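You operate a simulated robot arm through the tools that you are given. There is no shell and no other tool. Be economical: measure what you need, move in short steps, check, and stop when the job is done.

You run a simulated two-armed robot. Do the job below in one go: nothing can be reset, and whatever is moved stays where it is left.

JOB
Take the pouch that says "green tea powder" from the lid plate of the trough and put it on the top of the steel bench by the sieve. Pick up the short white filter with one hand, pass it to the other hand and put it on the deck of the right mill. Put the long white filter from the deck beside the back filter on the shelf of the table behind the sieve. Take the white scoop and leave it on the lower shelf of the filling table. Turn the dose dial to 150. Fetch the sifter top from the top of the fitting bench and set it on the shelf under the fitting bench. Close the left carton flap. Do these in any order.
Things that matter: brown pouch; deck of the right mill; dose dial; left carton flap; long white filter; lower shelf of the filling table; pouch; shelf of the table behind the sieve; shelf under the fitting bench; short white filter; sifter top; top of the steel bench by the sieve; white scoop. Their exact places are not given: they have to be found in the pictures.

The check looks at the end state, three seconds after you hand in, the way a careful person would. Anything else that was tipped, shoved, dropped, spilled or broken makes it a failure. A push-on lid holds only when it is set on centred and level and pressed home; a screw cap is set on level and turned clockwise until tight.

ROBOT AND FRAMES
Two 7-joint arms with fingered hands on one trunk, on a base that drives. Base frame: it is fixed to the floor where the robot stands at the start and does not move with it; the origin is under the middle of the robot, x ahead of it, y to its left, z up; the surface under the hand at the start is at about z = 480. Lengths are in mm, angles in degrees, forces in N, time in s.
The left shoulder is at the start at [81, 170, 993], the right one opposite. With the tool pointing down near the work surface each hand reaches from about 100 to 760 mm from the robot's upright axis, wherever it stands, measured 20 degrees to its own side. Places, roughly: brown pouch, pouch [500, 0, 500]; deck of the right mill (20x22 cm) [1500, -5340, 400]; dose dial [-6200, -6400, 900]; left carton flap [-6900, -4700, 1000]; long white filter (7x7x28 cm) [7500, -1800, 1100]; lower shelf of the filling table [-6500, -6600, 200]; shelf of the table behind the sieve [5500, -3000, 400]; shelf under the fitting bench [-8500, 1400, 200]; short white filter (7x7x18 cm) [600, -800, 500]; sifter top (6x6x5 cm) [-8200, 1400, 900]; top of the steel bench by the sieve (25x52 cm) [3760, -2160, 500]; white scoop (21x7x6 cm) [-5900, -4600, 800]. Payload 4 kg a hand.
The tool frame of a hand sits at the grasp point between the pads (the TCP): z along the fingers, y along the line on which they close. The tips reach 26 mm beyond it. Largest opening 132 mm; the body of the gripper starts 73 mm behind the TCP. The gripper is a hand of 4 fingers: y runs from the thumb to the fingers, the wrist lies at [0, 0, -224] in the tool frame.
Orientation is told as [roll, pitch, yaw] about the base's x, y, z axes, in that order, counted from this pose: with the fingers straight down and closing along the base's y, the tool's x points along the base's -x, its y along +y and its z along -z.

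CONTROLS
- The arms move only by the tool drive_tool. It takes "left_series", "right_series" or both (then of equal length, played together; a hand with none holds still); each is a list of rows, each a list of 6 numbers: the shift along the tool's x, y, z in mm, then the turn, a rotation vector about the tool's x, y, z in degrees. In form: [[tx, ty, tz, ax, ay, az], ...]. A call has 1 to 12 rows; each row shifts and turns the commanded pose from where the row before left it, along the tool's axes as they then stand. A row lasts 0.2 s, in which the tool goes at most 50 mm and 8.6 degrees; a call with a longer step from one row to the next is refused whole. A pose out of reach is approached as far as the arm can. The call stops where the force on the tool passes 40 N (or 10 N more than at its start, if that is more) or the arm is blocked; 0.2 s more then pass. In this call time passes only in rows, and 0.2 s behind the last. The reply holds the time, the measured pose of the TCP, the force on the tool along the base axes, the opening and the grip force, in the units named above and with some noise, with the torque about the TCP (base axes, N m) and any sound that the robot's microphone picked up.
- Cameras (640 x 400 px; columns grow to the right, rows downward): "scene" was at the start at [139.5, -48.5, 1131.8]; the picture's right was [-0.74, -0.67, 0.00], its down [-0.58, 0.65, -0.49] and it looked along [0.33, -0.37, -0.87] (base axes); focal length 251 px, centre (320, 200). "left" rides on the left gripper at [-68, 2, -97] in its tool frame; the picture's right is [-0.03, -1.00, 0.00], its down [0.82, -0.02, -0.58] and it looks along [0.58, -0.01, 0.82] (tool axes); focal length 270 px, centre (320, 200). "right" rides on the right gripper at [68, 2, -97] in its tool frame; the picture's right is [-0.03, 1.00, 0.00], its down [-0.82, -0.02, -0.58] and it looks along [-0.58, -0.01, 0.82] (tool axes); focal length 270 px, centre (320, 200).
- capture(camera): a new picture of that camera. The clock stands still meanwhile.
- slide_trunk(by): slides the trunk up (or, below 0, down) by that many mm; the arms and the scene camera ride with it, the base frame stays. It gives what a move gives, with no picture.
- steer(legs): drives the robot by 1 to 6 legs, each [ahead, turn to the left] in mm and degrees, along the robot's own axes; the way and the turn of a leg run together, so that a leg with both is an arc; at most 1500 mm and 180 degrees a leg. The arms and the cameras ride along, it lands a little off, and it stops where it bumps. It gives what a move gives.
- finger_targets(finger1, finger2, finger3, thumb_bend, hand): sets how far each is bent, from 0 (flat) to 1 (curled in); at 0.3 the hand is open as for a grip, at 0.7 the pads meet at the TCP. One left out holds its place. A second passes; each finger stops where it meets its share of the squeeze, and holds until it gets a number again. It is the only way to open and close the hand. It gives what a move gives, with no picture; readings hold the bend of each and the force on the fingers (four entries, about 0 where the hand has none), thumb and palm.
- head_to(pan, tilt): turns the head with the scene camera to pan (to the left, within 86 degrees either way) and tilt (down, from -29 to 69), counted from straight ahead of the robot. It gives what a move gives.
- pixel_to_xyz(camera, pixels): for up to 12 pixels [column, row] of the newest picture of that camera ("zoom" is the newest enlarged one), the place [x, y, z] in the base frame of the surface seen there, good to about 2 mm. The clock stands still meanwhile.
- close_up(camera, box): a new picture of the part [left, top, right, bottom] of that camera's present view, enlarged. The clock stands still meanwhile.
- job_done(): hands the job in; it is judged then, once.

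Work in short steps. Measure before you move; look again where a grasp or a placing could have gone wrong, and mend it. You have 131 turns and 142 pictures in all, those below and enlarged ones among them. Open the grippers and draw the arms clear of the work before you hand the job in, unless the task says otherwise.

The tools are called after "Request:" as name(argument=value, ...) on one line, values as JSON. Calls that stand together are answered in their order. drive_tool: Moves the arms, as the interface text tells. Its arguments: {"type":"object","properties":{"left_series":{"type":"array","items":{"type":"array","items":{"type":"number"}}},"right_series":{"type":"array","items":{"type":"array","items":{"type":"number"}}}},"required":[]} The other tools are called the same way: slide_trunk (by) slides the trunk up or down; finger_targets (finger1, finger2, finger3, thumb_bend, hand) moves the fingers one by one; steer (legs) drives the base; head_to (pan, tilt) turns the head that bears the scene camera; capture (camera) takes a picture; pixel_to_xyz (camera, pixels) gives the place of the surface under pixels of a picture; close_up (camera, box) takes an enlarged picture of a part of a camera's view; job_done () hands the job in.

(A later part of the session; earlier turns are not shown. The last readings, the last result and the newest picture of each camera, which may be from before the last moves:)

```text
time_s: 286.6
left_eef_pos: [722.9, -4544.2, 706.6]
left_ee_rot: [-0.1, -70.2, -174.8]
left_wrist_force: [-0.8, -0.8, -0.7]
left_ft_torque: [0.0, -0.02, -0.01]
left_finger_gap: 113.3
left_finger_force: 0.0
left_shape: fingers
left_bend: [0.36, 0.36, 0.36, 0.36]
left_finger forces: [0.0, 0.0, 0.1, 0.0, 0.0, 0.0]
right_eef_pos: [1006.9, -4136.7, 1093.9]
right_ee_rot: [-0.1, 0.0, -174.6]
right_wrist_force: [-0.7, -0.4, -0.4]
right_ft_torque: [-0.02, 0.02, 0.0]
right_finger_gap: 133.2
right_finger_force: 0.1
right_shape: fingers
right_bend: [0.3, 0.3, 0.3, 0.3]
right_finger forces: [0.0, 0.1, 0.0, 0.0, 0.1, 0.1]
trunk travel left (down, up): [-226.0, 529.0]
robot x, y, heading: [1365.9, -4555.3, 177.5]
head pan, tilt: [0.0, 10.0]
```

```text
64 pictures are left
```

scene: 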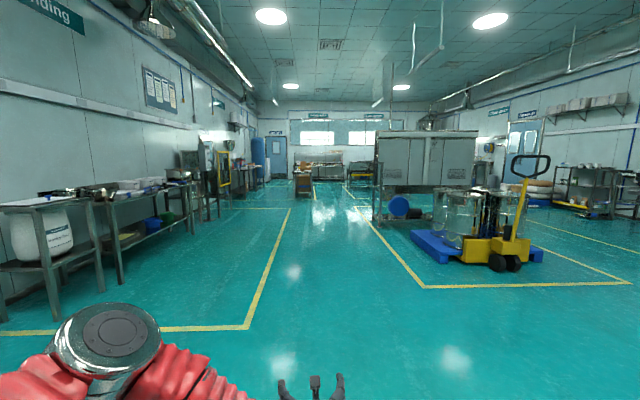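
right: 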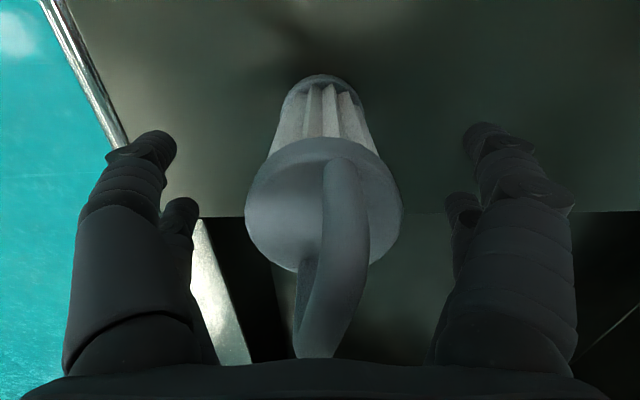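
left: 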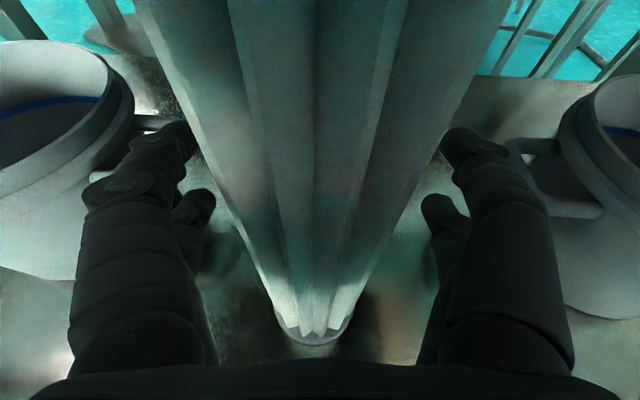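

The aisle ahead is clear between the yellow lines. I locate things at the far end, then drive on.

Request:
pixel_to_xyz(camera="scene", pixels=[[303, 185], [372, 222], [290, 215], [360, 175], [222, 180], [245, 175], [350, 185], [330, 172], [205, 190], [275, 165], [320, 165]])

Request:
close_up(camera="scene", box=[180, 110, 380, 235])

Request:
steer(legs=[[1500, 0], [1500, 0]])

```text
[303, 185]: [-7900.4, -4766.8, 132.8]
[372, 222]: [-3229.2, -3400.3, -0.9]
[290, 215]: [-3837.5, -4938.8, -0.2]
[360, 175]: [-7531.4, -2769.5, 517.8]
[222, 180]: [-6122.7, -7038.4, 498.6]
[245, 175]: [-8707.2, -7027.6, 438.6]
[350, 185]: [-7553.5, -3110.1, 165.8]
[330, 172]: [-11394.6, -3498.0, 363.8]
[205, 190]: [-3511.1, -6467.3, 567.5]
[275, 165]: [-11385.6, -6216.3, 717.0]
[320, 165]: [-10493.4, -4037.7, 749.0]
```

```text
3.20 times, centred on (280, 172) of scene
```

zoom: 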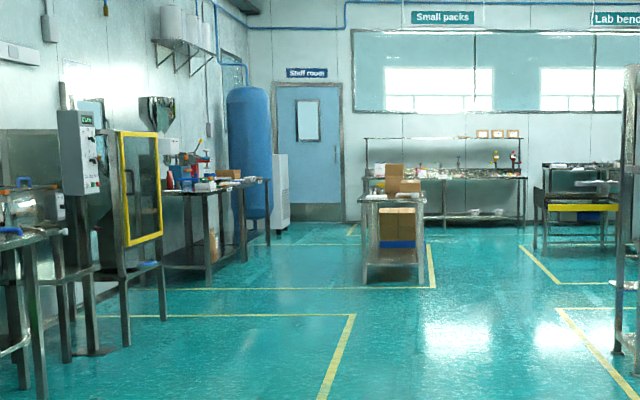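

```text
time_s: 301.3
left_eef_pos: [-2276.6, -4439.1, 706.5]
left_ee_rot: [-0.1, -70.4, -174.4]
left_wrist_force: [-0.3, 0.4, 0.2]
left_ft_torque: [0.02, -0.02, 0.01]
left_finger_gap: 113.2
left_finger_force: 0.1
left_shape: fingers
left_bend: [0.36, 0.36, 0.36, 0.36]
left_finger forces: [0.0, 0.0, 0.1, 0.0, 0.1, 0.1]
right_eef_pos: [-1994.7, -4029.9, 1092.6]
right_ee_rot: [-0.1, -0.1, -174.1]
right_wrist_force: [-0.6, 0.2, -1.6]
right_ft_torque: [-0.08, 0.05, -0.05]
right_finger_gap: 133.0
right_finger_force: 0.1
right_shape: fingers
right_bend: [0.3, 0.3, 0.3, 0.3]
right_finger forces: [0.0, 0.0, 0.1, 0.0, 0.1, 0.0]
trunk travel left (down, up): [-226.0, 529.0]
robot x, y, heading: [-1631.7, -4442.3, 177.9]
head pan, tilt: [0.0, 10.0]
```

I continue west toward the carton table and look again.

Request:
steer(legs=[[1500, 0], [1300, 0]])

Request:
head_to(pan=10, tilt=20)

Request:
capture(camera="scene")

```text
time_s: 315.0
left_eef_pos: [-5068.9, -4330.1, 706.0]
left_ee_rot: [0.0, -70.3, -174.9]
left_wrist_force: [0.5, -0.4, -0.3]
left_ft_torque: [0.0, -0.02, 0.01]
left_finger_gap: 113.6
left_finger_force: 0.0
left_shape: fingers
left_bend: [0.36, 0.36, 0.36, 0.36]
left_finger forces: [0.0, 0.1, 0.0, 0.0, 0.0, 0.1]
right_eef_pos: [-4784.5, -3924.7, 1093.4]
right_ee_rot: [-0.1, -0.1, -174.8]
right_wrist_force: [0.1, 0.5, -0.4]
right_ft_torque: [-0.04, 0.05, 0.01]
right_finger_gap: 133.1
right_finger_force: 0.0
right_shape: fingers
right_bend: [0.3, 0.3, 0.3, 0.3]
right_finger forces: [0.0, 0.0, 0.0, 0.1, 0.0, 0.1]
trunk travel left (down, up): [-226.0, 529.0]
robot x, y, heading: [-4425.7, -4343.0, 177.6]
head pan, tilt: [0.0, 10.0]
```

```text
time_s: 315.7
left_eef_pos: [-5069.2, -4328.9, 706.0]
left_ee_rot: [-0.1, -70.3, -175.0]
left_wrist_force: [-0.2, -0.3, 0.6]
left_ft_torque: [0.02, -0.01, -0.01]
left_finger_gap: 113.1
left_finger_force: 0.1
left_shape: fingers
left_bend: [0.36, 0.36, 0.36, 0.36]
left_finger forces: [0.0, 0.0, 0.0, 0.1, 0.1, 0.0]
right_eef_pos: [-4785.1, -3924.4, 1094.0]
right_ee_rot: [-0.1, -0.1, -174.8]
right_wrist_force: [-0.7, -0.6, 0.3]
right_ft_torque: [0.0, 0.02, 0.01]
right_finger_gap: 133.4
right_finger_force: 0.0
right_shape: fingers
right_bend: [0.3, 0.3, 0.3, 0.3]
right_finger forces: [0.0, 0.1, 0.1, 0.0, 0.1, 0.0]
trunk travel left (down, up): [-226.0, 529.0]
robot x, y, heading: [-4427.1, -4341.0, 177.4]
head pan, tilt: [10.0, 20.0]
```

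```text
62 pictures are left
```

scene: 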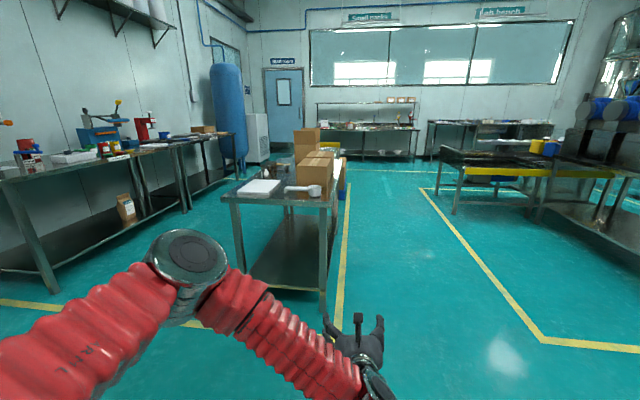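

The packing table is ahead with a white scoop at (303,190) and cartons at (318,165). I zoom and measure.

Request:
close_up(camera="scene", box=[210, 115, 370, 215])

Request:
pixel_to_xyz(camera="zoom", pixels=[[400, 298], [360, 300], [310, 294], [440, 300], [60, 310], [505, 325], [200, 300], [350, 200], [430, 180], [390, 100], [480, 340], [240, 280]])

```text
4.00 times, centred on (290, 165) of scene
```

zoom: 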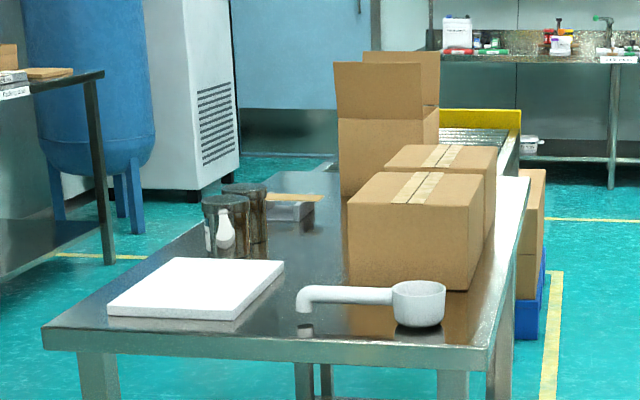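

```text
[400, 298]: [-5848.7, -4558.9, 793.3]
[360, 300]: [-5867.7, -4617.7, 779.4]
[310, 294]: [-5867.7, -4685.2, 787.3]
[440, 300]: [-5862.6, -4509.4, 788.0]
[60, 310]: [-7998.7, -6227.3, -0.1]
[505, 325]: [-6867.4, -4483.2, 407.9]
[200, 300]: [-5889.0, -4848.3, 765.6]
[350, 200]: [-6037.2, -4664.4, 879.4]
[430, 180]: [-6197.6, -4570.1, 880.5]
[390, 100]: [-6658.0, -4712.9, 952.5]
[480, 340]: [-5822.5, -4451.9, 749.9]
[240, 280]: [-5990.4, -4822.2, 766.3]
```

The scoop's bowl is at about (-5865,-4545) with its handle along -y. I'll take it from the north side: drive to about (-5815,-3560) and turn to face -y.

Request:
steer(legs=[[0, -28], [800, 0], [800, 0]])

Request:
steer(legs=[[0, 37]])

Request:
steer(legs=[[0, 37]])

Request:
steer(legs=[[0, 37]])

Request:
drive_tool(left_series=[[0, 0, 0, 0, -5, 0], [0, 0, 0, 0, -5, 0], [0, 0, 0, 0, -5, 0]])

Request:
head_to(pan=0, tilt=35)

Request:
capture(camera="scene")

```text
time_s: 325.7
left_eef_pos: [-6387.3, -3201.0, 706.9]
left_ee_rot: [-0.2, -70.3, 157.0]
left_wrist_force: [0.0, -0.7, 0.7]
left_ft_torque: [0.05, -0.01, -0.01]
left_finger_gap: 113.3
left_finger_force: 0.0
left_shape: fingers
left_bend: [0.36, 0.36, 0.36, 0.36]
left_finger forces: [0.0, 0.1, 0.0, 0.1, 0.0, 0.1]
right_eef_pos: [-5945.1, -2976.2, 1094.5]
right_ee_rot: [-0.1, 0.0, 157.2]
right_wrist_force: [-0.8, 0.7, 0.0]
right_ft_torque: [0.0, 0.01, 0.01]
right_finger_gap: 132.9
right_finger_force: 0.0
right_shape: fingers
right_bend: [0.3, 0.3, 0.3, 0.3]
right_finger forces: [0.1, 0.0, 0.1, 0.0, 0.0, 0.0]
trunk travel left (down, up): [-226.0, 529.0]
robot x, y, heading: [-5820.2, -3509.8, 149.8]
head pan, tilt: [10.0, 20.0]
```

```text
time_s: 328.0
left_eef_pos: [-6458.6, -3591.9, 708.1]
left_ee_rot: [0.0, -70.3, -166.9]
left_wrist_force: [0.6, 1.2, 0.1]
left_ft_torque: [0.03, -0.01, -0.03]
left_finger_gap: 113.5
left_finger_force: 0.1
left_shape: fingers
left_bend: [0.36, 0.36, 0.36, 0.36]
left_finger forces: [0.0, 0.0, 0.1, 0.1, 0.0, 0.0]
right_eef_pos: [-6233.8, -3150.8, 1094.1]
right_ee_rot: [-0.1, 0.0, -166.6]
right_wrist_force: [-0.7, 0.7, -0.6]
right_ft_torque: [0.01, 0.0, -0.03]
right_finger_gap: 132.9
right_finger_force: 0.0
right_shape: fingers
right_bend: [0.3, 0.3, 0.3, 0.3]
right_finger forces: [0.1, 0.0, 0.0, 0.1, 0.0, 0.0]
trunk travel left (down, up): [-226.0, 529.0]
robot x, y, heading: [-5821.4, -3471.0, -174.4]
head pan, tilt: [10.0, 20.0]
```

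```text
time_s: 330.4
left_eef_pos: [-6259.9, -3946.8, 708.6]
left_ee_rot: [-0.1, -70.2, -130.2]
left_wrist_force: [0.2, 1.2, -0.7]
left_ft_torque: [0.02, -0.01, -0.02]
left_finger_gap: 113.6
left_finger_force: 0.0
left_shape: fingers
left_bend: [0.36, 0.36, 0.36, 0.36]
left_finger forces: [0.1, 0.0, 0.0, 0.0, 0.0, 0.0]
right_eef_pos: [-6343.7, -3458.7, 1094.5]
right_ee_rot: [-0.2, -0.1, -130.0]
right_wrist_force: [-0.7, -0.3, -0.3]
right_ft_torque: [-0.01, -0.02, -0.01]
right_finger_gap: 133.1
right_finger_force: 0.0
right_shape: fingers
right_bend: [0.3, 0.3, 0.3, 0.3]
right_finger forces: [0.0, 0.0, 0.1, 0.1, 0.0, 0.0]
trunk travel left (down, up): [-226.0, 529.0]
robot x, y, heading: [-5844.8, -3444.7, -138.0]
head pan, tilt: [10.0, 20.0]
```

```text
time_s: 332.7
left_eef_pos: [-5886.7, -4096.7, 710.5]
left_ee_rot: [0.1, -70.5, -94.1]
left_wrist_force: [-0.2, -0.1, 0.1]
left_ft_torque: [0.0, 0.0, 0.04]
left_finger_gap: 113.3
left_finger_force: 0.0
left_shape: fingers
left_bend: [0.36, 0.36, 0.36, 0.36]
left_finger forces: [0.0, 0.0, 0.0, 0.0, 0.0, 0.0]
right_eef_pos: [-6242.9, -3751.3, 1095.2]
right_ee_rot: [-0.2, 0.1, -94.0]
right_wrist_force: [0.2, 0.1, 0.7]
right_ft_torque: [0.01, -0.04, -0.01]
right_finger_gap: 132.9
right_finger_force: 0.0
right_shape: fingers
right_bend: [0.3, 0.3, 0.3, 0.3]
right_finger forces: [0.0, 0.0, 0.0, 0.0, 0.1, 0.1]
trunk travel left (down, up): [-226.0, 529.0]
robot x, y, heading: [-5886.7, -3440.3, -101.5]
head pan, tilt: [10.0, 20.0]
stopped in leg 1: the robot was blocked; the commanded pose is now the measured one
```

```text
time_s: 333.5
left_eef_pos: [-5937.8, -4082.4, 742.7]
left_ee_rot: [0.2, -85.0, -93.8]
left_wrist_force: [-0.3, -0.2, 0.7]
left_ft_torque: [-0.01, -0.01, -0.07]
left_finger_gap: 113.5
left_finger_force: 0.2
left_shape: fingers
left_bend: [0.36, 0.36, 0.36, 0.36]
left_finger forces: [0.1, 0.0, 0.0, 0.1, 0.1, 0.0]
left hand out of reach, approached as far as the arm can: row 1, 2, 3
right_eef_pos: [-6242.9, -3750.8, 1094.8]
right_ee_rot: [-0.2, 0.0, -94.1]
right_wrist_force: [0.0, -0.3, 0.0]
right_ft_torque: [0.01, -0.03, 0.01]
right_finger_gap: 132.9
right_finger_force: 0.1
right_shape: fingers
right_bend: [0.3, 0.3, 0.3, 0.3]
right_finger forces: [0.0, 0.0, 0.0, 0.1, 0.0, 0.1]
trunk travel left (down, up): [-226.0, 529.0]
robot x, y, heading: [-5887.5, -3440.4, -101.6]
head pan, tilt: [10.0, 20.0]
```

```text
time_s: 334.2
left_eef_pos: [-5937.9, -4083.3, 742.7]
left_ee_rot: [0.5, -85.0, -94.0]
left_wrist_force: [0.0, -0.1, -0.1]
left_ft_torque: [0.02, 0.02, 0.0]
left_finger_gap: 113.2
left_finger_force: 0.1
left_shape: fingers
left_bend: [0.36, 0.36, 0.36, 0.36]
left_finger forces: [0.1, 0.0, 0.1, 0.0, 0.0, 0.0]
right_eef_pos: [-6242.6, -3753.1, 1095.7]
right_ee_rot: [-0.2, 0.0, -94.0]
right_wrist_force: [-0.1, -0.4, 0.1]
right_ft_torque: [-0.03, -0.01, -0.03]
right_finger_gap: 132.9
right_finger_force: 0.1
right_shape: fingers
right_bend: [0.3, 0.3, 0.3, 0.3]
right_finger forces: [0.0, 0.1, 0.1, 0.0, 0.0, 0.0]
trunk travel left (down, up): [-226.0, 529.0]
robot x, y, heading: [-5889.4, -3440.1, -101.4]
head pan, tilt: [0.0, 35.0]
```

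```text
60 pictures are left
```

scene: 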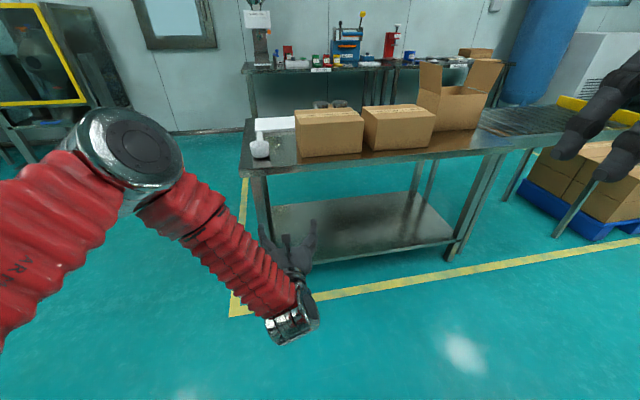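

The scoop is at (259,150) and the open carton at (460,95). I zoom in on both and measure.

Request:
close_up(camera="scene", box=[230, 105, 330, 175])

Request:
pixel_to_xyz(camera="zoom", pixels=[[188, 250], [190, 280], [188, 310], [145, 270], [225, 280], [190, 235], [185, 180], [178, 140], [150, 340], [300, 250], [200, 340], [120, 250]])

Request:
close_up(camera="scene", box=[400, 40, 520, 140])

Request:
pixel_to_xyz(camera="zoom", pixels=[[100, 180], [60, 100], [110, 100], [210, 110], [270, 90], [360, 90], [310, 180], [150, 290], [270, 280], [220, 190], [180, 160], [80, 300]])

```text
5.71 times, centred on (280, 140) of scene
```

zoom: 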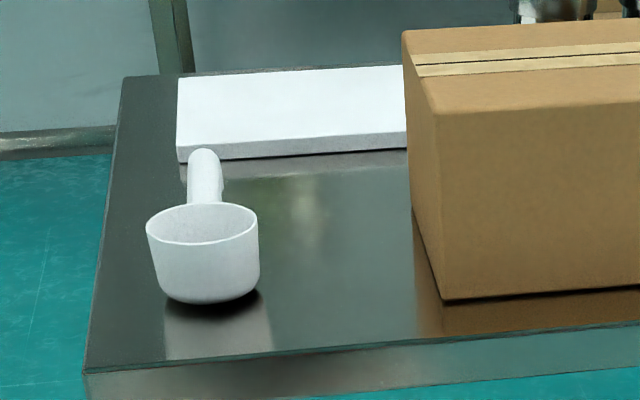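

```text
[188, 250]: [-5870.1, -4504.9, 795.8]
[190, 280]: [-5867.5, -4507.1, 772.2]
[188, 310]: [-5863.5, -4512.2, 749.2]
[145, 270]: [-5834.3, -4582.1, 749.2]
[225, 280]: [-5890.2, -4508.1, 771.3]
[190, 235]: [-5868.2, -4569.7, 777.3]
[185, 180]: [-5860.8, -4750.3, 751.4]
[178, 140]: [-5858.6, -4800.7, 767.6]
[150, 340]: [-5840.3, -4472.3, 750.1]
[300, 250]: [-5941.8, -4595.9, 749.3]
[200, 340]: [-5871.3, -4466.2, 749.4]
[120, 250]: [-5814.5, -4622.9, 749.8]
```

```text
4.00 times, centred on (460, 90) of scene
```

zoom: 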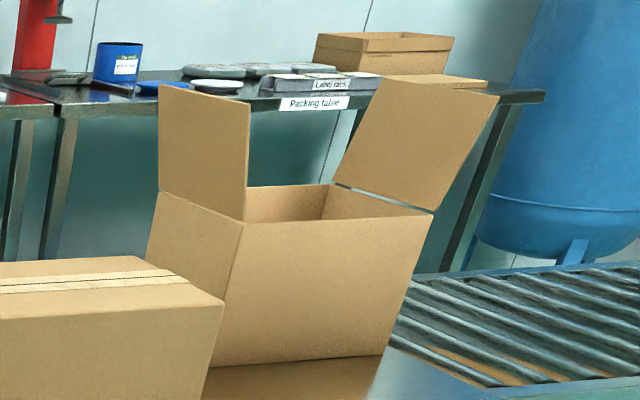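

```text
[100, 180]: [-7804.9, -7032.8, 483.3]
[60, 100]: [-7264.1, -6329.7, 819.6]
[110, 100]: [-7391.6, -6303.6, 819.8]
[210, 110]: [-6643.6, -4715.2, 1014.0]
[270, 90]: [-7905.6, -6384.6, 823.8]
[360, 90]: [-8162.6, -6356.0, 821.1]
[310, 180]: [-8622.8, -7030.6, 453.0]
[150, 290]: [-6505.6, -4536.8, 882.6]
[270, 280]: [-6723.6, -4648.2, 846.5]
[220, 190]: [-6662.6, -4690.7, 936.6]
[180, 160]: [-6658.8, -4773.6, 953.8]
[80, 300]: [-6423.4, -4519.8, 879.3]
```

Bowl centre ≈(-5868,-4540), z 750–808. I raise the trunk 45, turn 8° left and drive 300 ahead, then look with the left camera.

Request:
slide_trunk(by=45)

Request:
steer(legs=[[0, 8], [290, 0]])

Request:
capture(camera="left")

Request:
pixel_to_xyz(camera="left", pixels=[[320, 130], [300, 140], [340, 140], [320, 170], [320, 100]])

```text
time_s: 335.1
left_eef_pos: [-5939.4, -4083.9, 817.6]
left_ee_rot: [-9.5, -87.7, -84.1]
left_wrist_force: [0.7, 1.2, 0.3]
left_ft_torque: [0.01, 0.05, 0.0]
left_finger_gap: 113.1
left_finger_force: 0.1
left_shape: fingers
left_bend: [0.36, 0.36, 0.36, 0.36]
left_finger forces: [0.0, 0.1, 0.0, 0.1, 0.1, 0.0]
right_eef_pos: [-6242.6, -3751.9, 1140.1]
right_ee_rot: [-0.1, 0.1, -94.0]
right_wrist_force: [-0.2, 0.8, -0.5]
right_ft_torque: [0.03, -0.01, 0.02]
right_finger_gap: 132.9
right_finger_force: 0.0
right_shape: fingers
right_bend: [0.3, 0.3, 0.3, 0.3]
right_finger forces: [0.0, 0.0, 0.0, 0.0, 0.1, 0.1]
trunk travel left (down, up): [-271.0, 484.0]
robot x, y, heading: [-5888.7, -3440.0, -101.3]
head pan, tilt: [0.0, 35.0]
```

```text
time_s: 337.8
left_eef_pos: [-5865.5, -4375.0, 817.1]
left_ee_rot: [-9.4, -87.8, -76.1]
left_wrist_force: [-1.2, -0.9, 0.6]
left_ft_torque: [-0.01, 0.01, -0.02]
left_finger_gap: 113.3
left_finger_force: 0.1
left_shape: fingers
left_bend: [0.36, 0.36, 0.36, 0.36]
left_finger forces: [0.0, 0.1, 0.0, 0.0, 0.0, 0.0]
right_eef_pos: [-6212.3, -4088.8, 1140.7]
right_ee_rot: [-0.1, 0.0, -85.9]
right_wrist_force: [-0.2, -0.4, 0.0]
right_ft_torque: [0.01, -0.01, 0.01]
right_finger_gap: 132.9
right_finger_force: 0.1
right_shape: fingers
right_bend: [0.3, 0.3, 0.3, 0.3]
right_finger forces: [0.0, 0.0, 0.0, 0.0, 0.0, 0.0]
trunk travel left (down, up): [-271.0, 484.0]
robot x, y, heading: [-5901.1, -3727.9, -93.5]
head pan, tilt: [0.0, 35.0]
```

```text
57 pictures are left
```

left: 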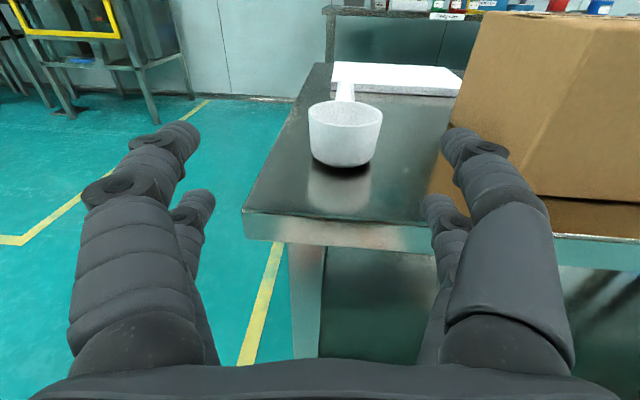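

```text
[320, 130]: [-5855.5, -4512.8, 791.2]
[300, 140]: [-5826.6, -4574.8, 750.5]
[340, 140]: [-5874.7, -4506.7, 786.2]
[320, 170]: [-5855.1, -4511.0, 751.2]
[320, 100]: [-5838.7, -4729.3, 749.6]
```

Bowl is at col 345, slightly right. I lower to z≈790, shift 14 right, and advance 130 first.

Request:
drive_tool(left_series=[[25, -14, 0, 0, 0, 0], [0, 0, 43, 0, 0, 0], [0, 0, 43, 0, 0, 0], [0, 0, 44, 0, 0, 0]])

Request:
capture(camera="left")

```text
time_s: 338.8
left_eef_pos: [-5892.5, -4500.0, 804.3]
left_ee_rot: [-7.7, -87.6, -77.4]
left_wrist_force: [1.3, 0.0, -0.5]
left_ft_torque: [-0.04, 0.01, 0.01]
left_finger_gap: 113.4
left_finger_force: 0.0
left_shape: fingers
left_bend: [0.36, 0.36, 0.36, 0.36]
left_finger forces: [0.0, 0.1, 0.0, 0.0, 0.0, 0.1]
left hand out of reach, approached as far as the arm can: row 2, 3, 4
right_eef_pos: [-6212.8, -4089.1, 1140.6]
right_ee_rot: [-0.1, 0.0, -86.0]
right_wrist_force: [-0.9, -0.2, -0.7]
right_ft_torque: [-0.02, 0.02, -0.02]
right_finger_gap: 133.3
right_finger_force: 0.1
right_shape: fingers
right_bend: [0.3, 0.3, 0.3, 0.3]
right_finger forces: [0.1, 0.0, 0.0, 0.0, 0.0, 0.1]
trunk travel left (down, up): [-271.0, 484.0]
robot x, y, heading: [-5902.5, -3728.5, -93.6]
head pan, tilt: [0.0, 35.0]
```

```text
56 pictures are left
```

left: 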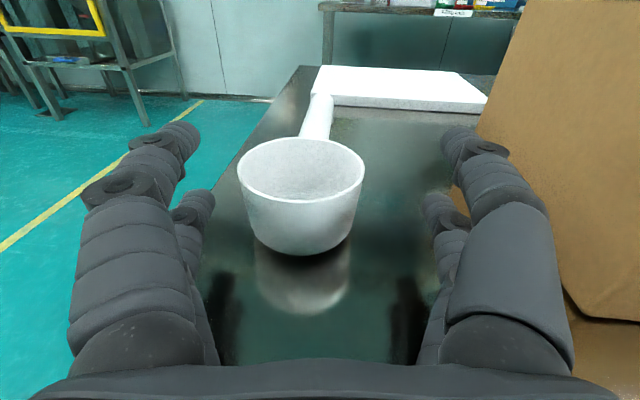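

Arm reach ran out; bowl is now left of centre (col 300). I correct sideways and down while drawing back 30, then drive the base ahead.

Request:
drive_tool(left_series=[[8, 13, -30, 0, 0, 0], [9, 13, 0, 0, 0, 0]])

Request:
capture(camera="left")

```text
time_s: 339.4
left_eef_pos: [-5887.2, -4464.6, 802.6]
left_ee_rot: [-8.0, -87.4, -76.9]
left_wrist_force: [-0.2, -0.7, -0.5]
left_ft_torque: [0.0, 0.02, 0.0]
left_finger_gap: 113.5
left_finger_force: 0.1
left_shape: fingers
left_bend: [0.36, 0.36, 0.36, 0.36]
left_finger forces: [0.0, 0.1, 0.0, 0.0, 0.0, 0.0]
left hand out of reach, approached as far as the arm can: row 1, 2
right_eef_pos: [-6212.8, -4088.9, 1139.5]
right_ee_rot: [0.0, 0.0, -85.9]
right_wrist_force: [0.4, -0.4, -0.7]
right_ft_torque: [-0.03, 0.04, 0.03]
right_finger_gap: 132.9
right_finger_force: 0.1
right_shape: fingers
right_bend: [0.3, 0.3, 0.3, 0.3]
right_finger forces: [0.0, 0.0, 0.0, 0.0, 0.0, 0.1]
trunk travel left (down, up): [-271.0, 484.0]
robot x, y, heading: [-5899.9, -3728.8, -93.7]
head pan, tilt: [0.0, 35.0]
```

```text
55 pictures are left
```

left: 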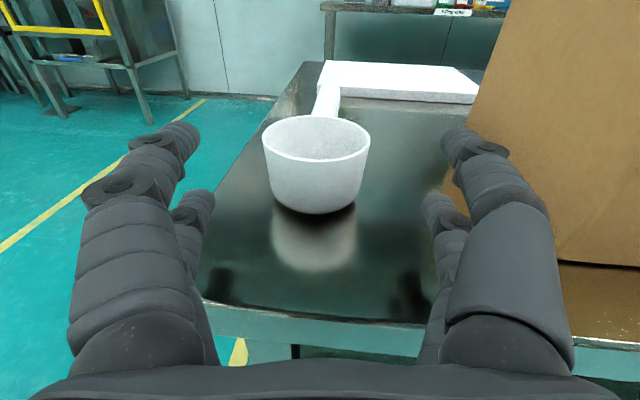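

Wrist limits block small moves, so I use the base: turn 1.8°, trunk down 15, ahead 73.

Request:
slide_trunk(by=-15)

Request:
steer(legs=[[0, 1.8], [73, 0]])

Request:
capture(camera="left")

```text
time_s: 340.0
left_eef_pos: [-5888.1, -4463.3, 788.6]
left_ee_rot: [-9.0, -87.6, -76.2]
left_wrist_force: [0.1, 0.0, 0.7]
left_ft_torque: [0.05, 0.0, 0.0]
left_finger_gap: 113.2
left_finger_force: 0.0
left_shape: fingers
left_bend: [0.36, 0.36, 0.36, 0.36]
left_finger forces: [0.1, 0.0, 0.0, 0.1, 0.0, 0.0]
right_eef_pos: [-6212.7, -4087.3, 1125.9]
right_ee_rot: [0.0, -0.1, -85.9]
right_wrist_force: [0.2, 1.0, -0.3]
right_ft_torque: [0.0, 0.01, -0.03]
right_finger_gap: 133.2
right_finger_force: 0.1
right_shape: fingers
right_bend: [0.3, 0.3, 0.3, 0.3]
right_finger forces: [0.1, 0.1, 0.1, 0.1, 0.1, 0.0]
trunk travel left (down, up): [-256.0, 499.0]
robot x, y, heading: [-5900.9, -3733.6, -93.6]
head pan, tilt: [0.0, 35.0]
```

```text
time_s: 341.4
left_eef_pos: [-5866.0, -4535.8, 786.5]
left_ee_rot: [-7.6, -87.5, -75.6]
left_wrist_force: [-0.7, -0.9, -0.1]
left_ft_torque: [-0.02, -0.03, 0.04]
left_finger_gap: 113.4
left_finger_force: 0.1
left_shape: fingers
left_bend: [0.36, 0.36, 0.36, 0.36]
left_finger forces: [0.1, 0.0, 0.1, 0.0, 0.0, 0.1]
right_eef_pos: [-6204.9, -4171.7, 1123.6]
right_ee_rot: [-0.1, 0.2, -84.2]
right_wrist_force: [0.1, -0.4, -0.2]
right_ft_torque: [0.04, 0.01, 0.03]
right_finger_gap: 132.7
right_finger_force: 0.1
right_shape: fingers
right_bend: [0.3, 0.3, 0.3, 0.3]
right_finger forces: [0.0, 0.1, 0.0, 0.0, 0.0, 0.0]
trunk travel left (down, up): [-256.0, 499.0]
robot x, y, heading: [-5904.4, -3798.8, -92.0]
head pan, tilt: [0.0, 35.0]
```

```text
54 pictures are left
```

left: 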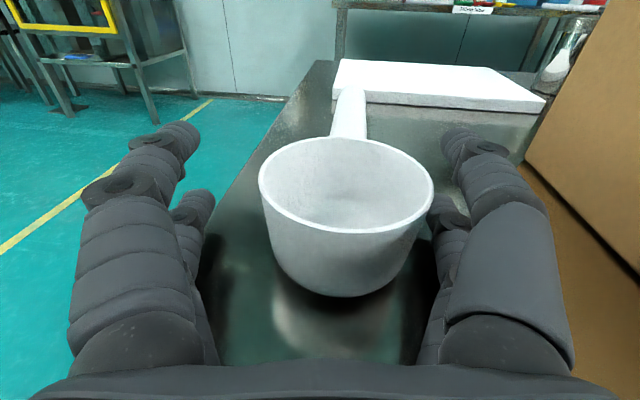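

The bowl is ~15 mm right of centre. I turn -1.2° and close the hand.

Request:
steer(legs=[[0, -1.2]])

Request:
finger_targets(hand="left", finger1=0.7, finger2=0.7, finger3=0.7, thumb_bend=0.7)

Request:
capture(camera="left")

```text
time_s: 342.2
left_eef_pos: [-5882.9, -4534.8, 789.1]
left_ee_rot: [-7.8, -87.7, -76.8]
left_wrist_force: [0.7, 0.3, -0.8]
left_ft_torque: [-0.05, -0.01, 0.04]
left_finger_gap: 113.7
left_finger_force: 0.0
left_shape: fingers
left_bend: [0.36, 0.36, 0.36, 0.36]
left_finger forces: [0.0, 0.1, 0.1, 0.0, 0.0, 0.0]
right_eef_pos: [-6211.7, -4163.6, 1126.6]
right_ee_rot: [-0.1, 0.1, -85.5]
right_wrist_force: [-1.2, 0.8, -0.8]
right_ft_torque: [0.05, 0.06, 0.02]
right_finger_gap: 133.0
right_finger_force: 0.1
right_shape: fingers
right_bend: [0.3, 0.3, 0.3, 0.3]
right_finger forces: [0.1, 0.1, 0.0, 0.0, 0.0, 0.1]
trunk travel left (down, up): [-256.0, 499.0]
robot x, y, heading: [-5905.2, -3800.3, -92.9]
head pan, tilt: [0.0, 35.0]
```

```text
time_s: 343.2
left_eef_pos: [-5882.0, -4536.3, 788.6]
left_ee_rot: [-8.1, -87.7, -76.4]
left_wrist_force: [0.1, -0.7, 1.0]
left_ft_torque: [0.02, -0.01, -0.02]
left_finger_gap: 1.8
left_finger_force: 7.4
left_shape: fingers
left_bend: [0.7, 0.54, 0.57, 0.7]
left_finger forces: [0.4, 7.7, 7.2, 0.1, 0.0, 0.0]
right_eef_pos: [-6211.9, -4163.4, 1127.2]
right_ee_rot: [0.0, 0.1, -85.4]
right_wrist_force: [-0.4, 0.6, -0.8]
right_ft_torque: [0.01, 0.01, 0.01]
right_finger_gap: 133.1
right_finger_force: 0.0
right_shape: fingers
right_bend: [0.3, 0.3, 0.3, 0.3]
right_finger forces: [0.0, 0.0, 0.0, 0.0, 0.0, 0.0]
trunk travel left (down, up): [-256.0, 499.0]
robot x, y, heading: [-5906.1, -3801.5, -93.3]
head pan, tilt: [0.0, 35.0]
```

```text
53 pictures are left
```

left: 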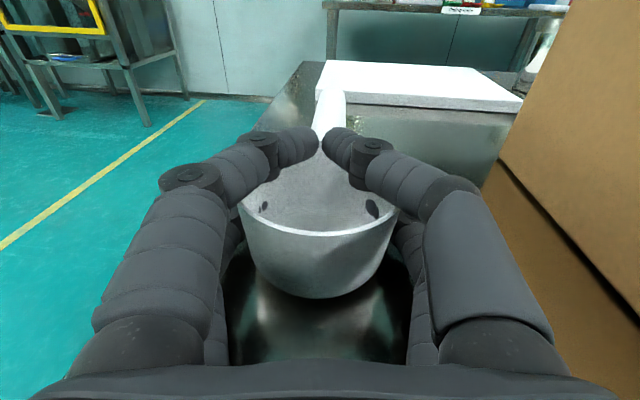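

The lower finger pair holds the bowl (7.7/7.2 N), the upper pair closed above the rim. I lift with the trunk and see whether it holds.

Request:
slide_trunk(by=60)

Request:
capture(camera="left")

```text
time_s: 344.2
left_eef_pos: [-5883.3, -4534.8, 848.2]
left_ee_rot: [-8.5, -87.5, -76.0]
left_wrist_force: [-0.8, 0.4, -0.8]
left_ft_torque: [0.02, 0.04, 0.02]
left_finger_gap: 2.1
left_finger_force: 8.1
left_shape: fingers
left_bend: [0.7, 0.54, 0.57, 0.7]
left_finger forces: [0.9, 7.7, 7.1, 0.0, 0.2, 0.0]
right_eef_pos: [-6211.7, -4164.4, 1186.3]
right_ee_rot: [-0.2, 0.0, -85.4]
right_wrist_force: [0.3, 0.0, -0.5]
right_ft_torque: [0.0, 0.02, -0.03]
right_finger_gap: 132.5
right_finger_force: 0.1
right_shape: fingers
right_bend: [0.3, 0.3, 0.3, 0.3]
right_finger forces: [0.0, 0.0, 0.0, 0.0, 0.1, 0.1]
trunk travel left (down, up): [-316.0, 439.0]
robot x, y, heading: [-5904.2, -3801.4, -93.3]
head pan, tilt: [0.0, 35.0]
```

```text
52 pictures are left
```

left: 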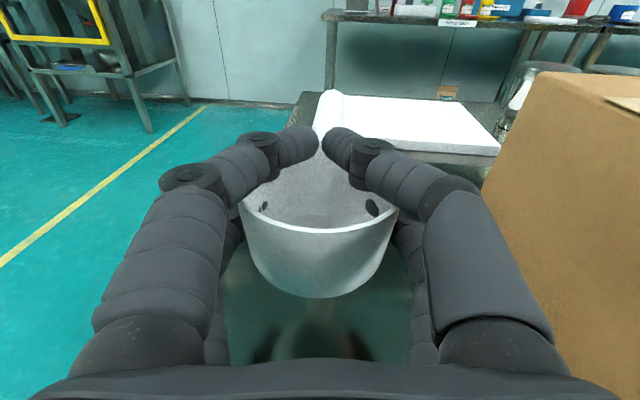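

It holds level. I back off, go round the east end of the packing table to the south, and look at the filling table.

Request:
steer(legs=[[-350, 0], [0, 40], [1100, 0]])

Request:
steer(legs=[[0, -38], [850, 0]])

Request:
head_to(pan=-35, tilt=20)

Request:
capture(camera="scene")

```text
time_s: 353.9
left_eef_pos: [-4736.6, -4885.7, 848.8]
left_ee_rot: [-9.1, -87.6, -35.3]
left_wrist_force: [-0.3, 0.7, -0.1]
left_ft_torque: [0.02, 0.03, 0.02]
left_finger_gap: 1.5
left_finger_force: 7.9
left_shape: fingers
left_bend: [0.7, 0.54, 0.58, 0.7]
left_finger forces: [1.2, 7.1, 6.8, 0.0, 0.4, 0.0]
right_eef_pos: [-5226.0, -4812.4, 1186.7]
right_ee_rot: [0.0, 0.1, -45.3]
right_wrist_force: [-0.3, -0.3, -1.0]
right_ft_torque: [0.02, 0.02, -0.01]
right_finger_gap: 133.0
right_finger_force: 0.2
right_shape: fingers
right_bend: [0.3, 0.3, 0.3, 0.3]
right_finger forces: [0.0, 0.1, 0.1, 0.0, 0.0, 0.0]
trunk travel left (down, up): [-316.0, 439.0]
robot x, y, heading: [-5224.3, -4333.6, -53.0]
head pan, tilt: [0.0, 35.0]
```

```text
time_s: 360.4
left_eef_pos: [-5209.4, -5913.5, 848.8]
left_ee_rot: [-9.3, -87.6, -73.6]
left_wrist_force: [-0.1, -0.4, -0.8]
left_ft_torque: [0.0, 0.0, -0.01]
left_finger_gap: 1.8
left_finger_force: 7.6
left_shape: fingers
left_bend: [0.7, 0.54, 0.58, 0.7]
left_finger forces: [1.2, 6.9, 6.5, 0.0, 0.5, 0.0]
right_eef_pos: [-5547.2, -5550.1, 1187.2]
right_ee_rot: [-0.1, 0.1, -83.8]
right_wrist_force: [-0.1, -0.1, 0.3]
right_ft_torque: [0.05, 0.01, -0.01]
right_finger_gap: 133.1
right_finger_force: 0.1
right_shape: fingers
right_bend: [0.3, 0.3, 0.3, 0.3]
right_finger forces: [0.0, 0.0, 0.0, 0.1, 0.0, 0.1]
trunk travel left (down, up): [-316.0, 439.0]
robot x, y, heading: [-5241.6, -5180.9, -91.5]
head pan, tilt: [0.0, 35.0]
```

```text
time_s: 361.4
left_eef_pos: [-5208.7, -5913.2, 849.7]
left_ee_rot: [-9.4, -87.6, -73.6]
left_wrist_force: [-0.5, -1.0, -0.2]
left_ft_torque: [0.03, -0.02, -0.01]
left_finger_gap: 1.4
left_finger_force: 7.1
left_shape: fingers
left_bend: [0.7, 0.54, 0.58, 0.7]
left_finger forces: [1.2, 6.9, 6.4, 0.0, 0.5, 0.1]
right_eef_pos: [-5546.5, -5549.9, 1188.4]
right_ee_rot: [-0.1, 0.2, -83.9]
right_wrist_force: [-0.3, 0.1, -0.1]
right_ft_torque: [0.0, 0.01, 0.01]
right_finger_gap: 133.0
right_finger_force: 0.1
right_shape: fingers
right_bend: [0.3, 0.3, 0.3, 0.3]
right_finger forces: [0.1, 0.1, 0.0, 0.1, 0.0, 0.0]
trunk travel left (down, up): [-316.0, 439.0]
robot x, y, heading: [-5236.4, -5180.5, -91.8]
head pan, tilt: [-35.0, 20.0]
```

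```text
51 pictures are left
```

scene: 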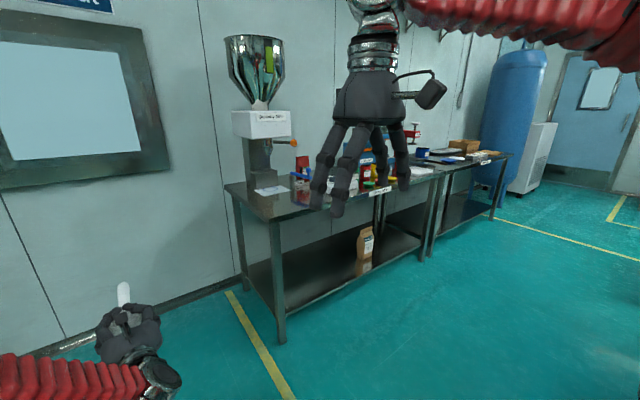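

The filling table with the dispenser is at (300,180). I zoom at the dial and measure table and shelf.

Request:
pixel_to_xyz(camera="scene", pixels=[[282, 335], [430, 255], [240, 280], [280, 260], [320, 260], [340, 270], [365, 255], [275, 220], [265, 125], [291, 143], [375, 190], [300, 300]])

Request:
close_up(camera="scene", box=[220, 95, 320, 205])

```text
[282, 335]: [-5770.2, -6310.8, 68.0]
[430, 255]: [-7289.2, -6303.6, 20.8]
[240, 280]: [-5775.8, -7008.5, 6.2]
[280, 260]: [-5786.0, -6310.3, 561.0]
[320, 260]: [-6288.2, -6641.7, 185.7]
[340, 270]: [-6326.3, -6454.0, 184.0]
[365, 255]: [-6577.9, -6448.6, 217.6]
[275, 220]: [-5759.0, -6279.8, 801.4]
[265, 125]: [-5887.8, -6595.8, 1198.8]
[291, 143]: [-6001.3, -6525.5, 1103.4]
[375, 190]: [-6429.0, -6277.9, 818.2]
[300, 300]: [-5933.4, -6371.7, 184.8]
```

```text
3.64 times, centred on (270, 150) of scene
```

zoom: 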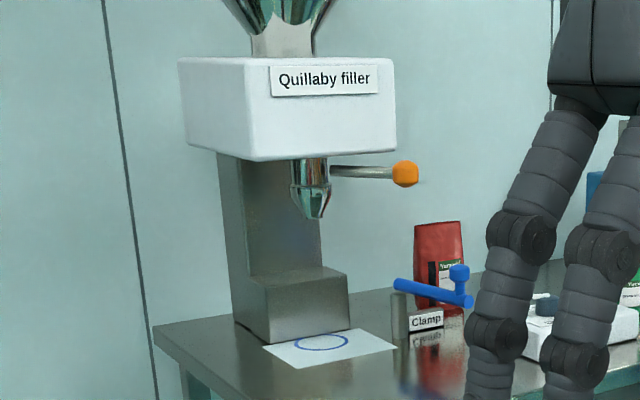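

Shelf z≈184, table front y≈-6300, top z≈810. I draw the left hand back 95 and drive to about (-6150,-5450) facing -y in small turns.

Request:
drive_tool(left_series=[[0, 0, -32, 0, 0, 0], [0, 0, -32, 0, 0, 0], [0, 0, -31, 0, 0, 0]])

Request:
steer(legs=[[0, -36]])

Request:
steer(legs=[[0, -36], [950, 0]])

Request:
steer(legs=[[0, 36]])

Request:
steer(legs=[[0, 32]])

Request:
head_to(pan=0, tilt=30)

Request:
capture(camera="scene")

Request:
capture(camera="left")

```text
time_s: 362.2
left_eef_pos: [-5221.7, -5819.3, 853.1]
left_ee_rot: [-9.5, -87.7, -73.5]
left_wrist_force: [-0.5, -0.2, 0.0]
left_ft_torque: [0.03, 0.03, 0.01]
left_finger_gap: 1.5
left_finger_force: 7.5
left_shape: fingers
left_bend: [0.7, 0.54, 0.58, 0.7]
left_finger forces: [1.2, 6.9, 6.5, 0.0, 0.5, 0.1]
right_eef_pos: [-5546.7, -5550.5, 1187.9]
right_ee_rot: [-0.1, -0.1, -83.9]
right_wrist_force: [0.6, 0.3, -1.3]
right_ft_torque: [0.01, -0.01, 0.03]
right_finger_gap: 132.8
right_finger_force: 0.0
right_shape: fingers
right_bend: [0.3, 0.3, 0.3, 0.3]
right_finger forces: [0.1, 0.0, 0.1, 0.0, 0.0, 0.0]
trunk travel left (down, up): [-316.0, 439.0]
robot x, y, heading: [-5239.9, -5183.3, -91.6]
head pan, tilt: [-35.0, 20.0]
```

```text
time_s: 364.6
left_eef_pos: [-5599.5, -5706.6, 852.5]
left_ee_rot: [-10.0, -87.6, -109.0]
left_wrist_force: [0.0, -0.1, -0.8]
left_ft_torque: [0.06, -0.01, -0.03]
left_finger_gap: 1.7
left_finger_force: 7.8
left_shape: fingers
left_bend: [0.7, 0.54, 0.58, 0.7]
left_finger forces: [1.2, 6.8, 6.2, 0.0, 0.5, 0.0]
right_eef_pos: [-5703.5, -5297.9, 1188.7]
right_ee_rot: [-0.1, -0.1, -119.9]
right_wrist_force: [0.2, 0.1, -0.4]
right_ft_torque: [0.05, -0.02, 0.02]
right_finger_gap: 132.8
right_finger_force: 0.0
right_shape: fingers
right_bend: [0.3, 0.3, 0.3, 0.3]
right_finger forces: [0.0, 0.1, 0.1, 0.1, 0.0, 0.1]
trunk travel left (down, up): [-316.0, 439.0]
robot x, y, heading: [-5207.4, -5203.5, -127.3]
head pan, tilt: [-35.0, 20.0]
```

```text
time_s: 371.5
left_eef_pos: [-6731.2, -5641.2, 852.6]
left_ee_rot: [-10.6, -87.6, -144.9]
left_wrist_force: [0.0, 0.4, -1.8]
left_ft_torque: [0.05, -0.06, 0.0]
left_finger_gap: 1.4
left_finger_force: 6.4
left_shape: fingers
left_bend: [0.7, 0.56, 0.59, 0.7]
left_finger forces: [1.5, 5.2, 5.9, 0.1, 0.3, 0.0]
right_eef_pos: [-6572.1, -5249.4, 1187.4]
right_ee_rot: [-0.2, 0.0, -156.2]
right_wrist_force: [-0.4, -0.6, 0.0]
right_ft_torque: [0.0, -0.01, -0.02]
right_finger_gap: 133.0
right_finger_force: 0.0
right_shape: fingers
right_bend: [0.3, 0.3, 0.3, 0.3]
right_finger forces: [0.0, 0.0, 0.1, 0.0, 0.1, 0.1]
trunk travel left (down, up): [-316.0, 439.0]
robot x, y, heading: [-6115.5, -5465.7, -163.7]
head pan, tilt: [-35.0, 20.0]
```

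```text
time_s: 373.8
left_eef_pos: [-6511.7, -5967.7, 853.2]
left_ee_rot: [-9.9, -87.7, -109.7]
left_wrist_force: [-0.4, -0.2, -0.2]
left_ft_torque: [0.03, -0.05, -0.04]
left_finger_gap: 1.1
left_finger_force: 6.9
left_shape: fingers
left_bend: [0.7, 0.56, 0.59, 0.7]
left_finger forces: [1.5, 5.1, 5.8, 0.0, 0.3, 0.1]
right_eef_pos: [-6612.3, -5558.4, 1189.5]
right_ee_rot: [-0.1, 0.0, -120.3]
right_wrist_force: [-0.5, 0.1, 0.3]
right_ft_torque: [0.02, 0.0, -0.03]
right_finger_gap: 133.2
right_finger_force: 0.0
right_shape: fingers
right_bend: [0.3, 0.3, 0.3, 0.3]
right_finger forces: [0.0, 0.0, 0.1, 0.0, 0.0, 0.1]
trunk travel left (down, up): [-316.0, 439.0]
robot x, y, heading: [-6146.8, -5443.5, -128.0]
head pan, tilt: [-35.0, 20.0]
```

```text
time_s: 375.9
left_eef_pos: [-6179.6, -6085.6, 854.2]
left_ee_rot: [-10.1, -87.6, -77.5]
left_wrist_force: [0.6, 0.4, -0.9]
left_ft_torque: [0.03, 0.04, 0.01]
left_finger_gap: 1.4
left_finger_force: 5.4
left_shape: fingers
left_bend: [0.7, 0.58, 0.6, 0.7]
left_finger forces: [0.6, 4.4, 4.8, 0.0, 0.6, 0.0]
right_eef_pos: [-6481.9, -5791.3, 1188.8]
right_ee_rot: [-0.1, 0.1, -88.5]
right_wrist_force: [-0.8, 0.1, -0.3]
right_ft_torque: [0.03, 0.04, 0.01]
right_finger_gap: 133.1
right_finger_force: 0.1
right_shape: fingers
right_bend: [0.3, 0.3, 0.3, 0.3]
right_finger forces: [0.0, 0.0, 0.0, 0.0, 0.0, 0.0]
trunk travel left (down, up): [-316.0, 439.0]
robot x, y, heading: [-6175.6, -5442.7, -96.5]
head pan, tilt: [-35.0, 20.0]
```

```text
time_s: 376.9
left_eef_pos: [-6179.4, -6086.9, 854.5]
left_ee_rot: [-10.6, -87.7, -77.1]
left_wrist_force: [-0.2, -0.5, -0.2]
left_ft_torque: [0.01, 0.01, 0.02]
left_finger_gap: 0.8
left_finger_force: 5.0
left_shape: fingers
left_bend: [0.7, 0.59, 0.62, 0.7]
left_finger forces: [0.6, 4.2, 4.6, 0.0, 0.7, 0.1]
right_eef_pos: [-6481.1, -5789.8, 1190.1]
right_ee_rot: [-0.1, 0.0, -88.6]
right_wrist_force: [0.8, 0.2, -1.0]
right_ft_torque: [0.02, 0.0, -0.01]
right_finger_gap: 132.9
right_finger_force: 0.0
right_shape: fingers
right_bend: [0.3, 0.3, 0.3, 0.3]
right_finger forces: [0.0, 0.1, 0.0, 0.1, 0.0, 0.0]
trunk travel left (down, up): [-316.0, 439.0]
robot x, y, heading: [-6178.4, -5443.3, -96.6]
head pan, tilt: [0.0, 30.0]
```

```text
49 pictures are left
```

scene: 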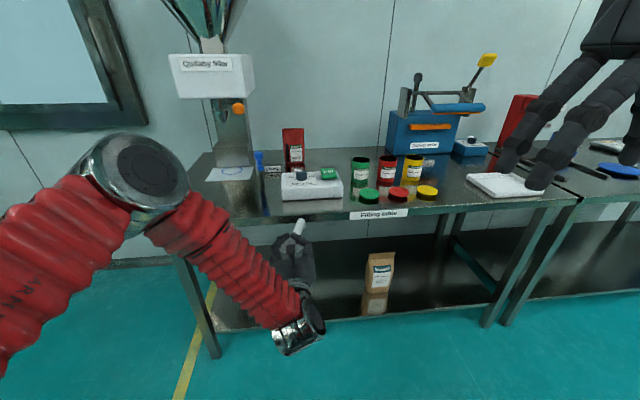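

```text
48 pictures are left
```

left: 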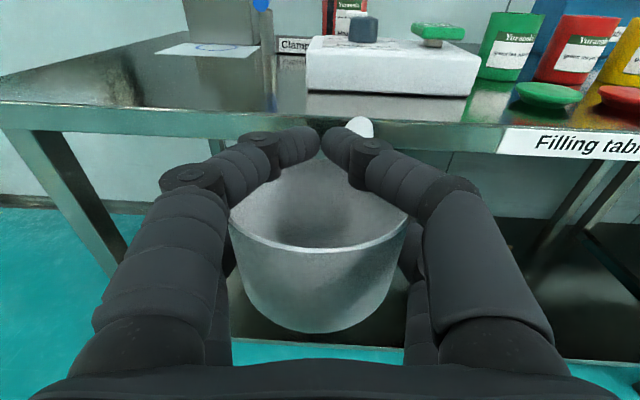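

The bowl is creeping in the grip. I look closely before moving on.

Request:
close_up(camera="scene", box=[240, 205, 340, 305])

```text
4.00 times, centred on (290, 255) of scene
```

zoom: 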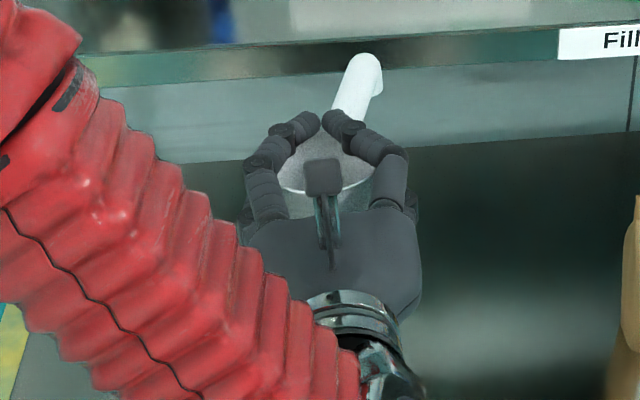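

The bowl has slid toward the palm. I re-tighten the lower fingers so they press it against the palm.

Request:
finger_targets(hand="left", finger2=0.85, finger3=0.85)

Request:
capture(camera="left")

```text
time_s: 377.9
left_eef_pos: [-6179.1, -6086.6, 854.8]
left_ee_rot: [-10.5, -87.6, -77.1]
left_wrist_force: [0.4, -0.5, 0.2]
left_ft_torque: [0.05, -0.04, -0.04]
left_finger_gap: 1.2
left_finger_force: 9.8
left_shape: fingers
left_bend: [0.7, 0.74, 0.72, 0.7]
left_finger forces: [0.8, 9.4, 8.3, 0.0, 1.4, 0.0]
right_eef_pos: [-6481.5, -5791.9, 1189.0]
right_ee_rot: [-0.1, 0.1, -88.5]
right_wrist_force: [-0.6, -0.3, -0.2]
right_ft_torque: [0.02, -0.02, 0.0]
right_finger_gap: 132.9
right_finger_force: 0.0
right_shape: fingers
right_bend: [0.3, 0.3, 0.3, 0.3]
right_finger forces: [0.0, 0.0, 0.0, 0.1, 0.0, 0.0]
trunk travel left (down, up): [-316.0, 439.0]
robot x, y, heading: [-6175.7, -5443.2, -96.9]
head pan, tilt: [0.0, 30.0]
```

```text
46 pictures are left
```

left: 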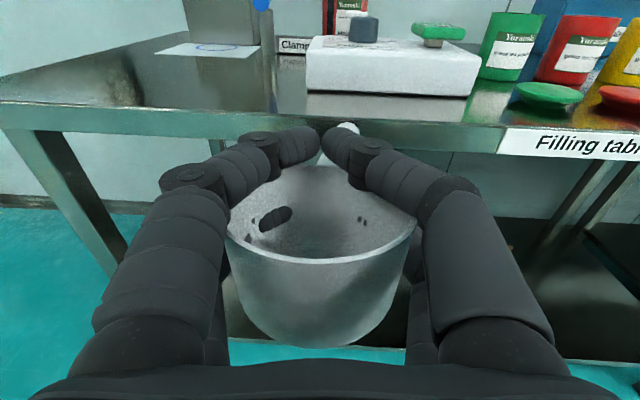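

Now firmly wrapped (9.4/8.3 N). I lower the trunk fully.

Request:
slide_trunk(by=-314)

Request:
drive_tool(left_series=[[40, 0, 0, 0, 0, 0], [40, 0, 0, 0, 0, 0], [40, 0, 0, 0, 0, 0], [40, 0, 0, 0, 0, 0]])

Request:
capture(camera="left")

```text
time_s: 381.1
left_eef_pos: [-6179.1, -6085.2, 541.5]
left_ee_rot: [-11.1, -87.6, -76.6]
left_wrist_force: [-0.5, -1.2, 0.5]
left_ft_torque: [0.06, -0.06, -0.01]
left_finger_gap: 1.0
left_finger_force: 9.4
left_shape: fingers
left_bend: [0.7, 0.74, 0.72, 0.7]
left_finger forces: [0.7, 9.1, 8.2, 0.0, 1.3, 0.0]
right_eef_pos: [-6480.8, -5790.4, 875.9]
right_ee_rot: [0.0, 0.0, -88.4]
right_wrist_force: [0.1, -0.3, 0.5]
right_ft_torque: [0.0, 0.03, 0.01]
right_finger_gap: 132.9
right_finger_force: 0.0
right_shape: fingers
right_bend: [0.3, 0.3, 0.3, 0.3]
right_finger forces: [0.0, 0.0, 0.1, 0.0, 0.0, 0.0]
trunk travel left (down, up): [-2.0, 753.0]
robot x, y, heading: [-6179.5, -5444.3, -96.5]
head pan, tilt: [0.0, 30.0]
```

```text
time_s: 382.1
left_eef_pos: [-6224.8, -6066.2, 421.8]
left_ee_rot: [-7.5, -87.1, -79.5]
left_wrist_force: [0.6, -0.1, 0.4]
left_ft_torque: [0.06, -0.01, -0.02]
left_finger_gap: 0.9
left_finger_force: 10.4
left_shape: fingers
left_bend: [0.7, 0.74, 0.72, 0.7]
left_finger forces: [0.6, 9.0, 8.3, 0.0, 1.2, 0.1]
left hand out of reach, approached as far as the arm can: row 2, 3, 4
right_eef_pos: [-6479.9, -5790.4, 875.0]
right_ee_rot: [-0.2, 0.1, -88.6]
right_wrist_force: [-0.7, -0.5, 0.0]
right_ft_torque: [0.04, 0.02, 0.04]
right_finger_gap: 132.9
right_finger_force: 0.0
right_shape: fingers
right_bend: [0.3, 0.3, 0.3, 0.3]
right_finger forces: [0.0, 0.1, 0.1, 0.1, 0.1, 0.1]
trunk travel left (down, up): [-2.0, 753.0]
robot x, y, heading: [-6175.8, -5445.6, -96.6]
head pan, tilt: [0.0, 30.0]
```

```text
45 pictures are left
```

left: 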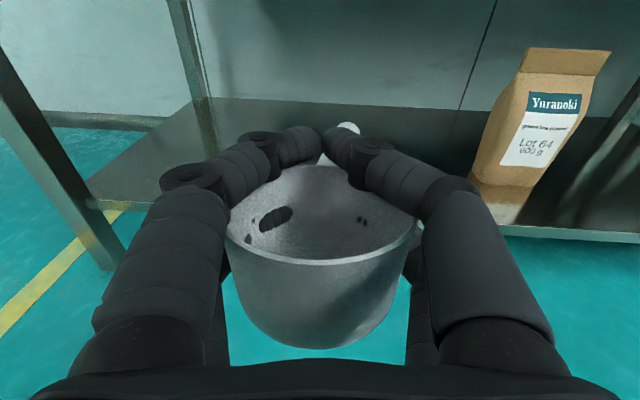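

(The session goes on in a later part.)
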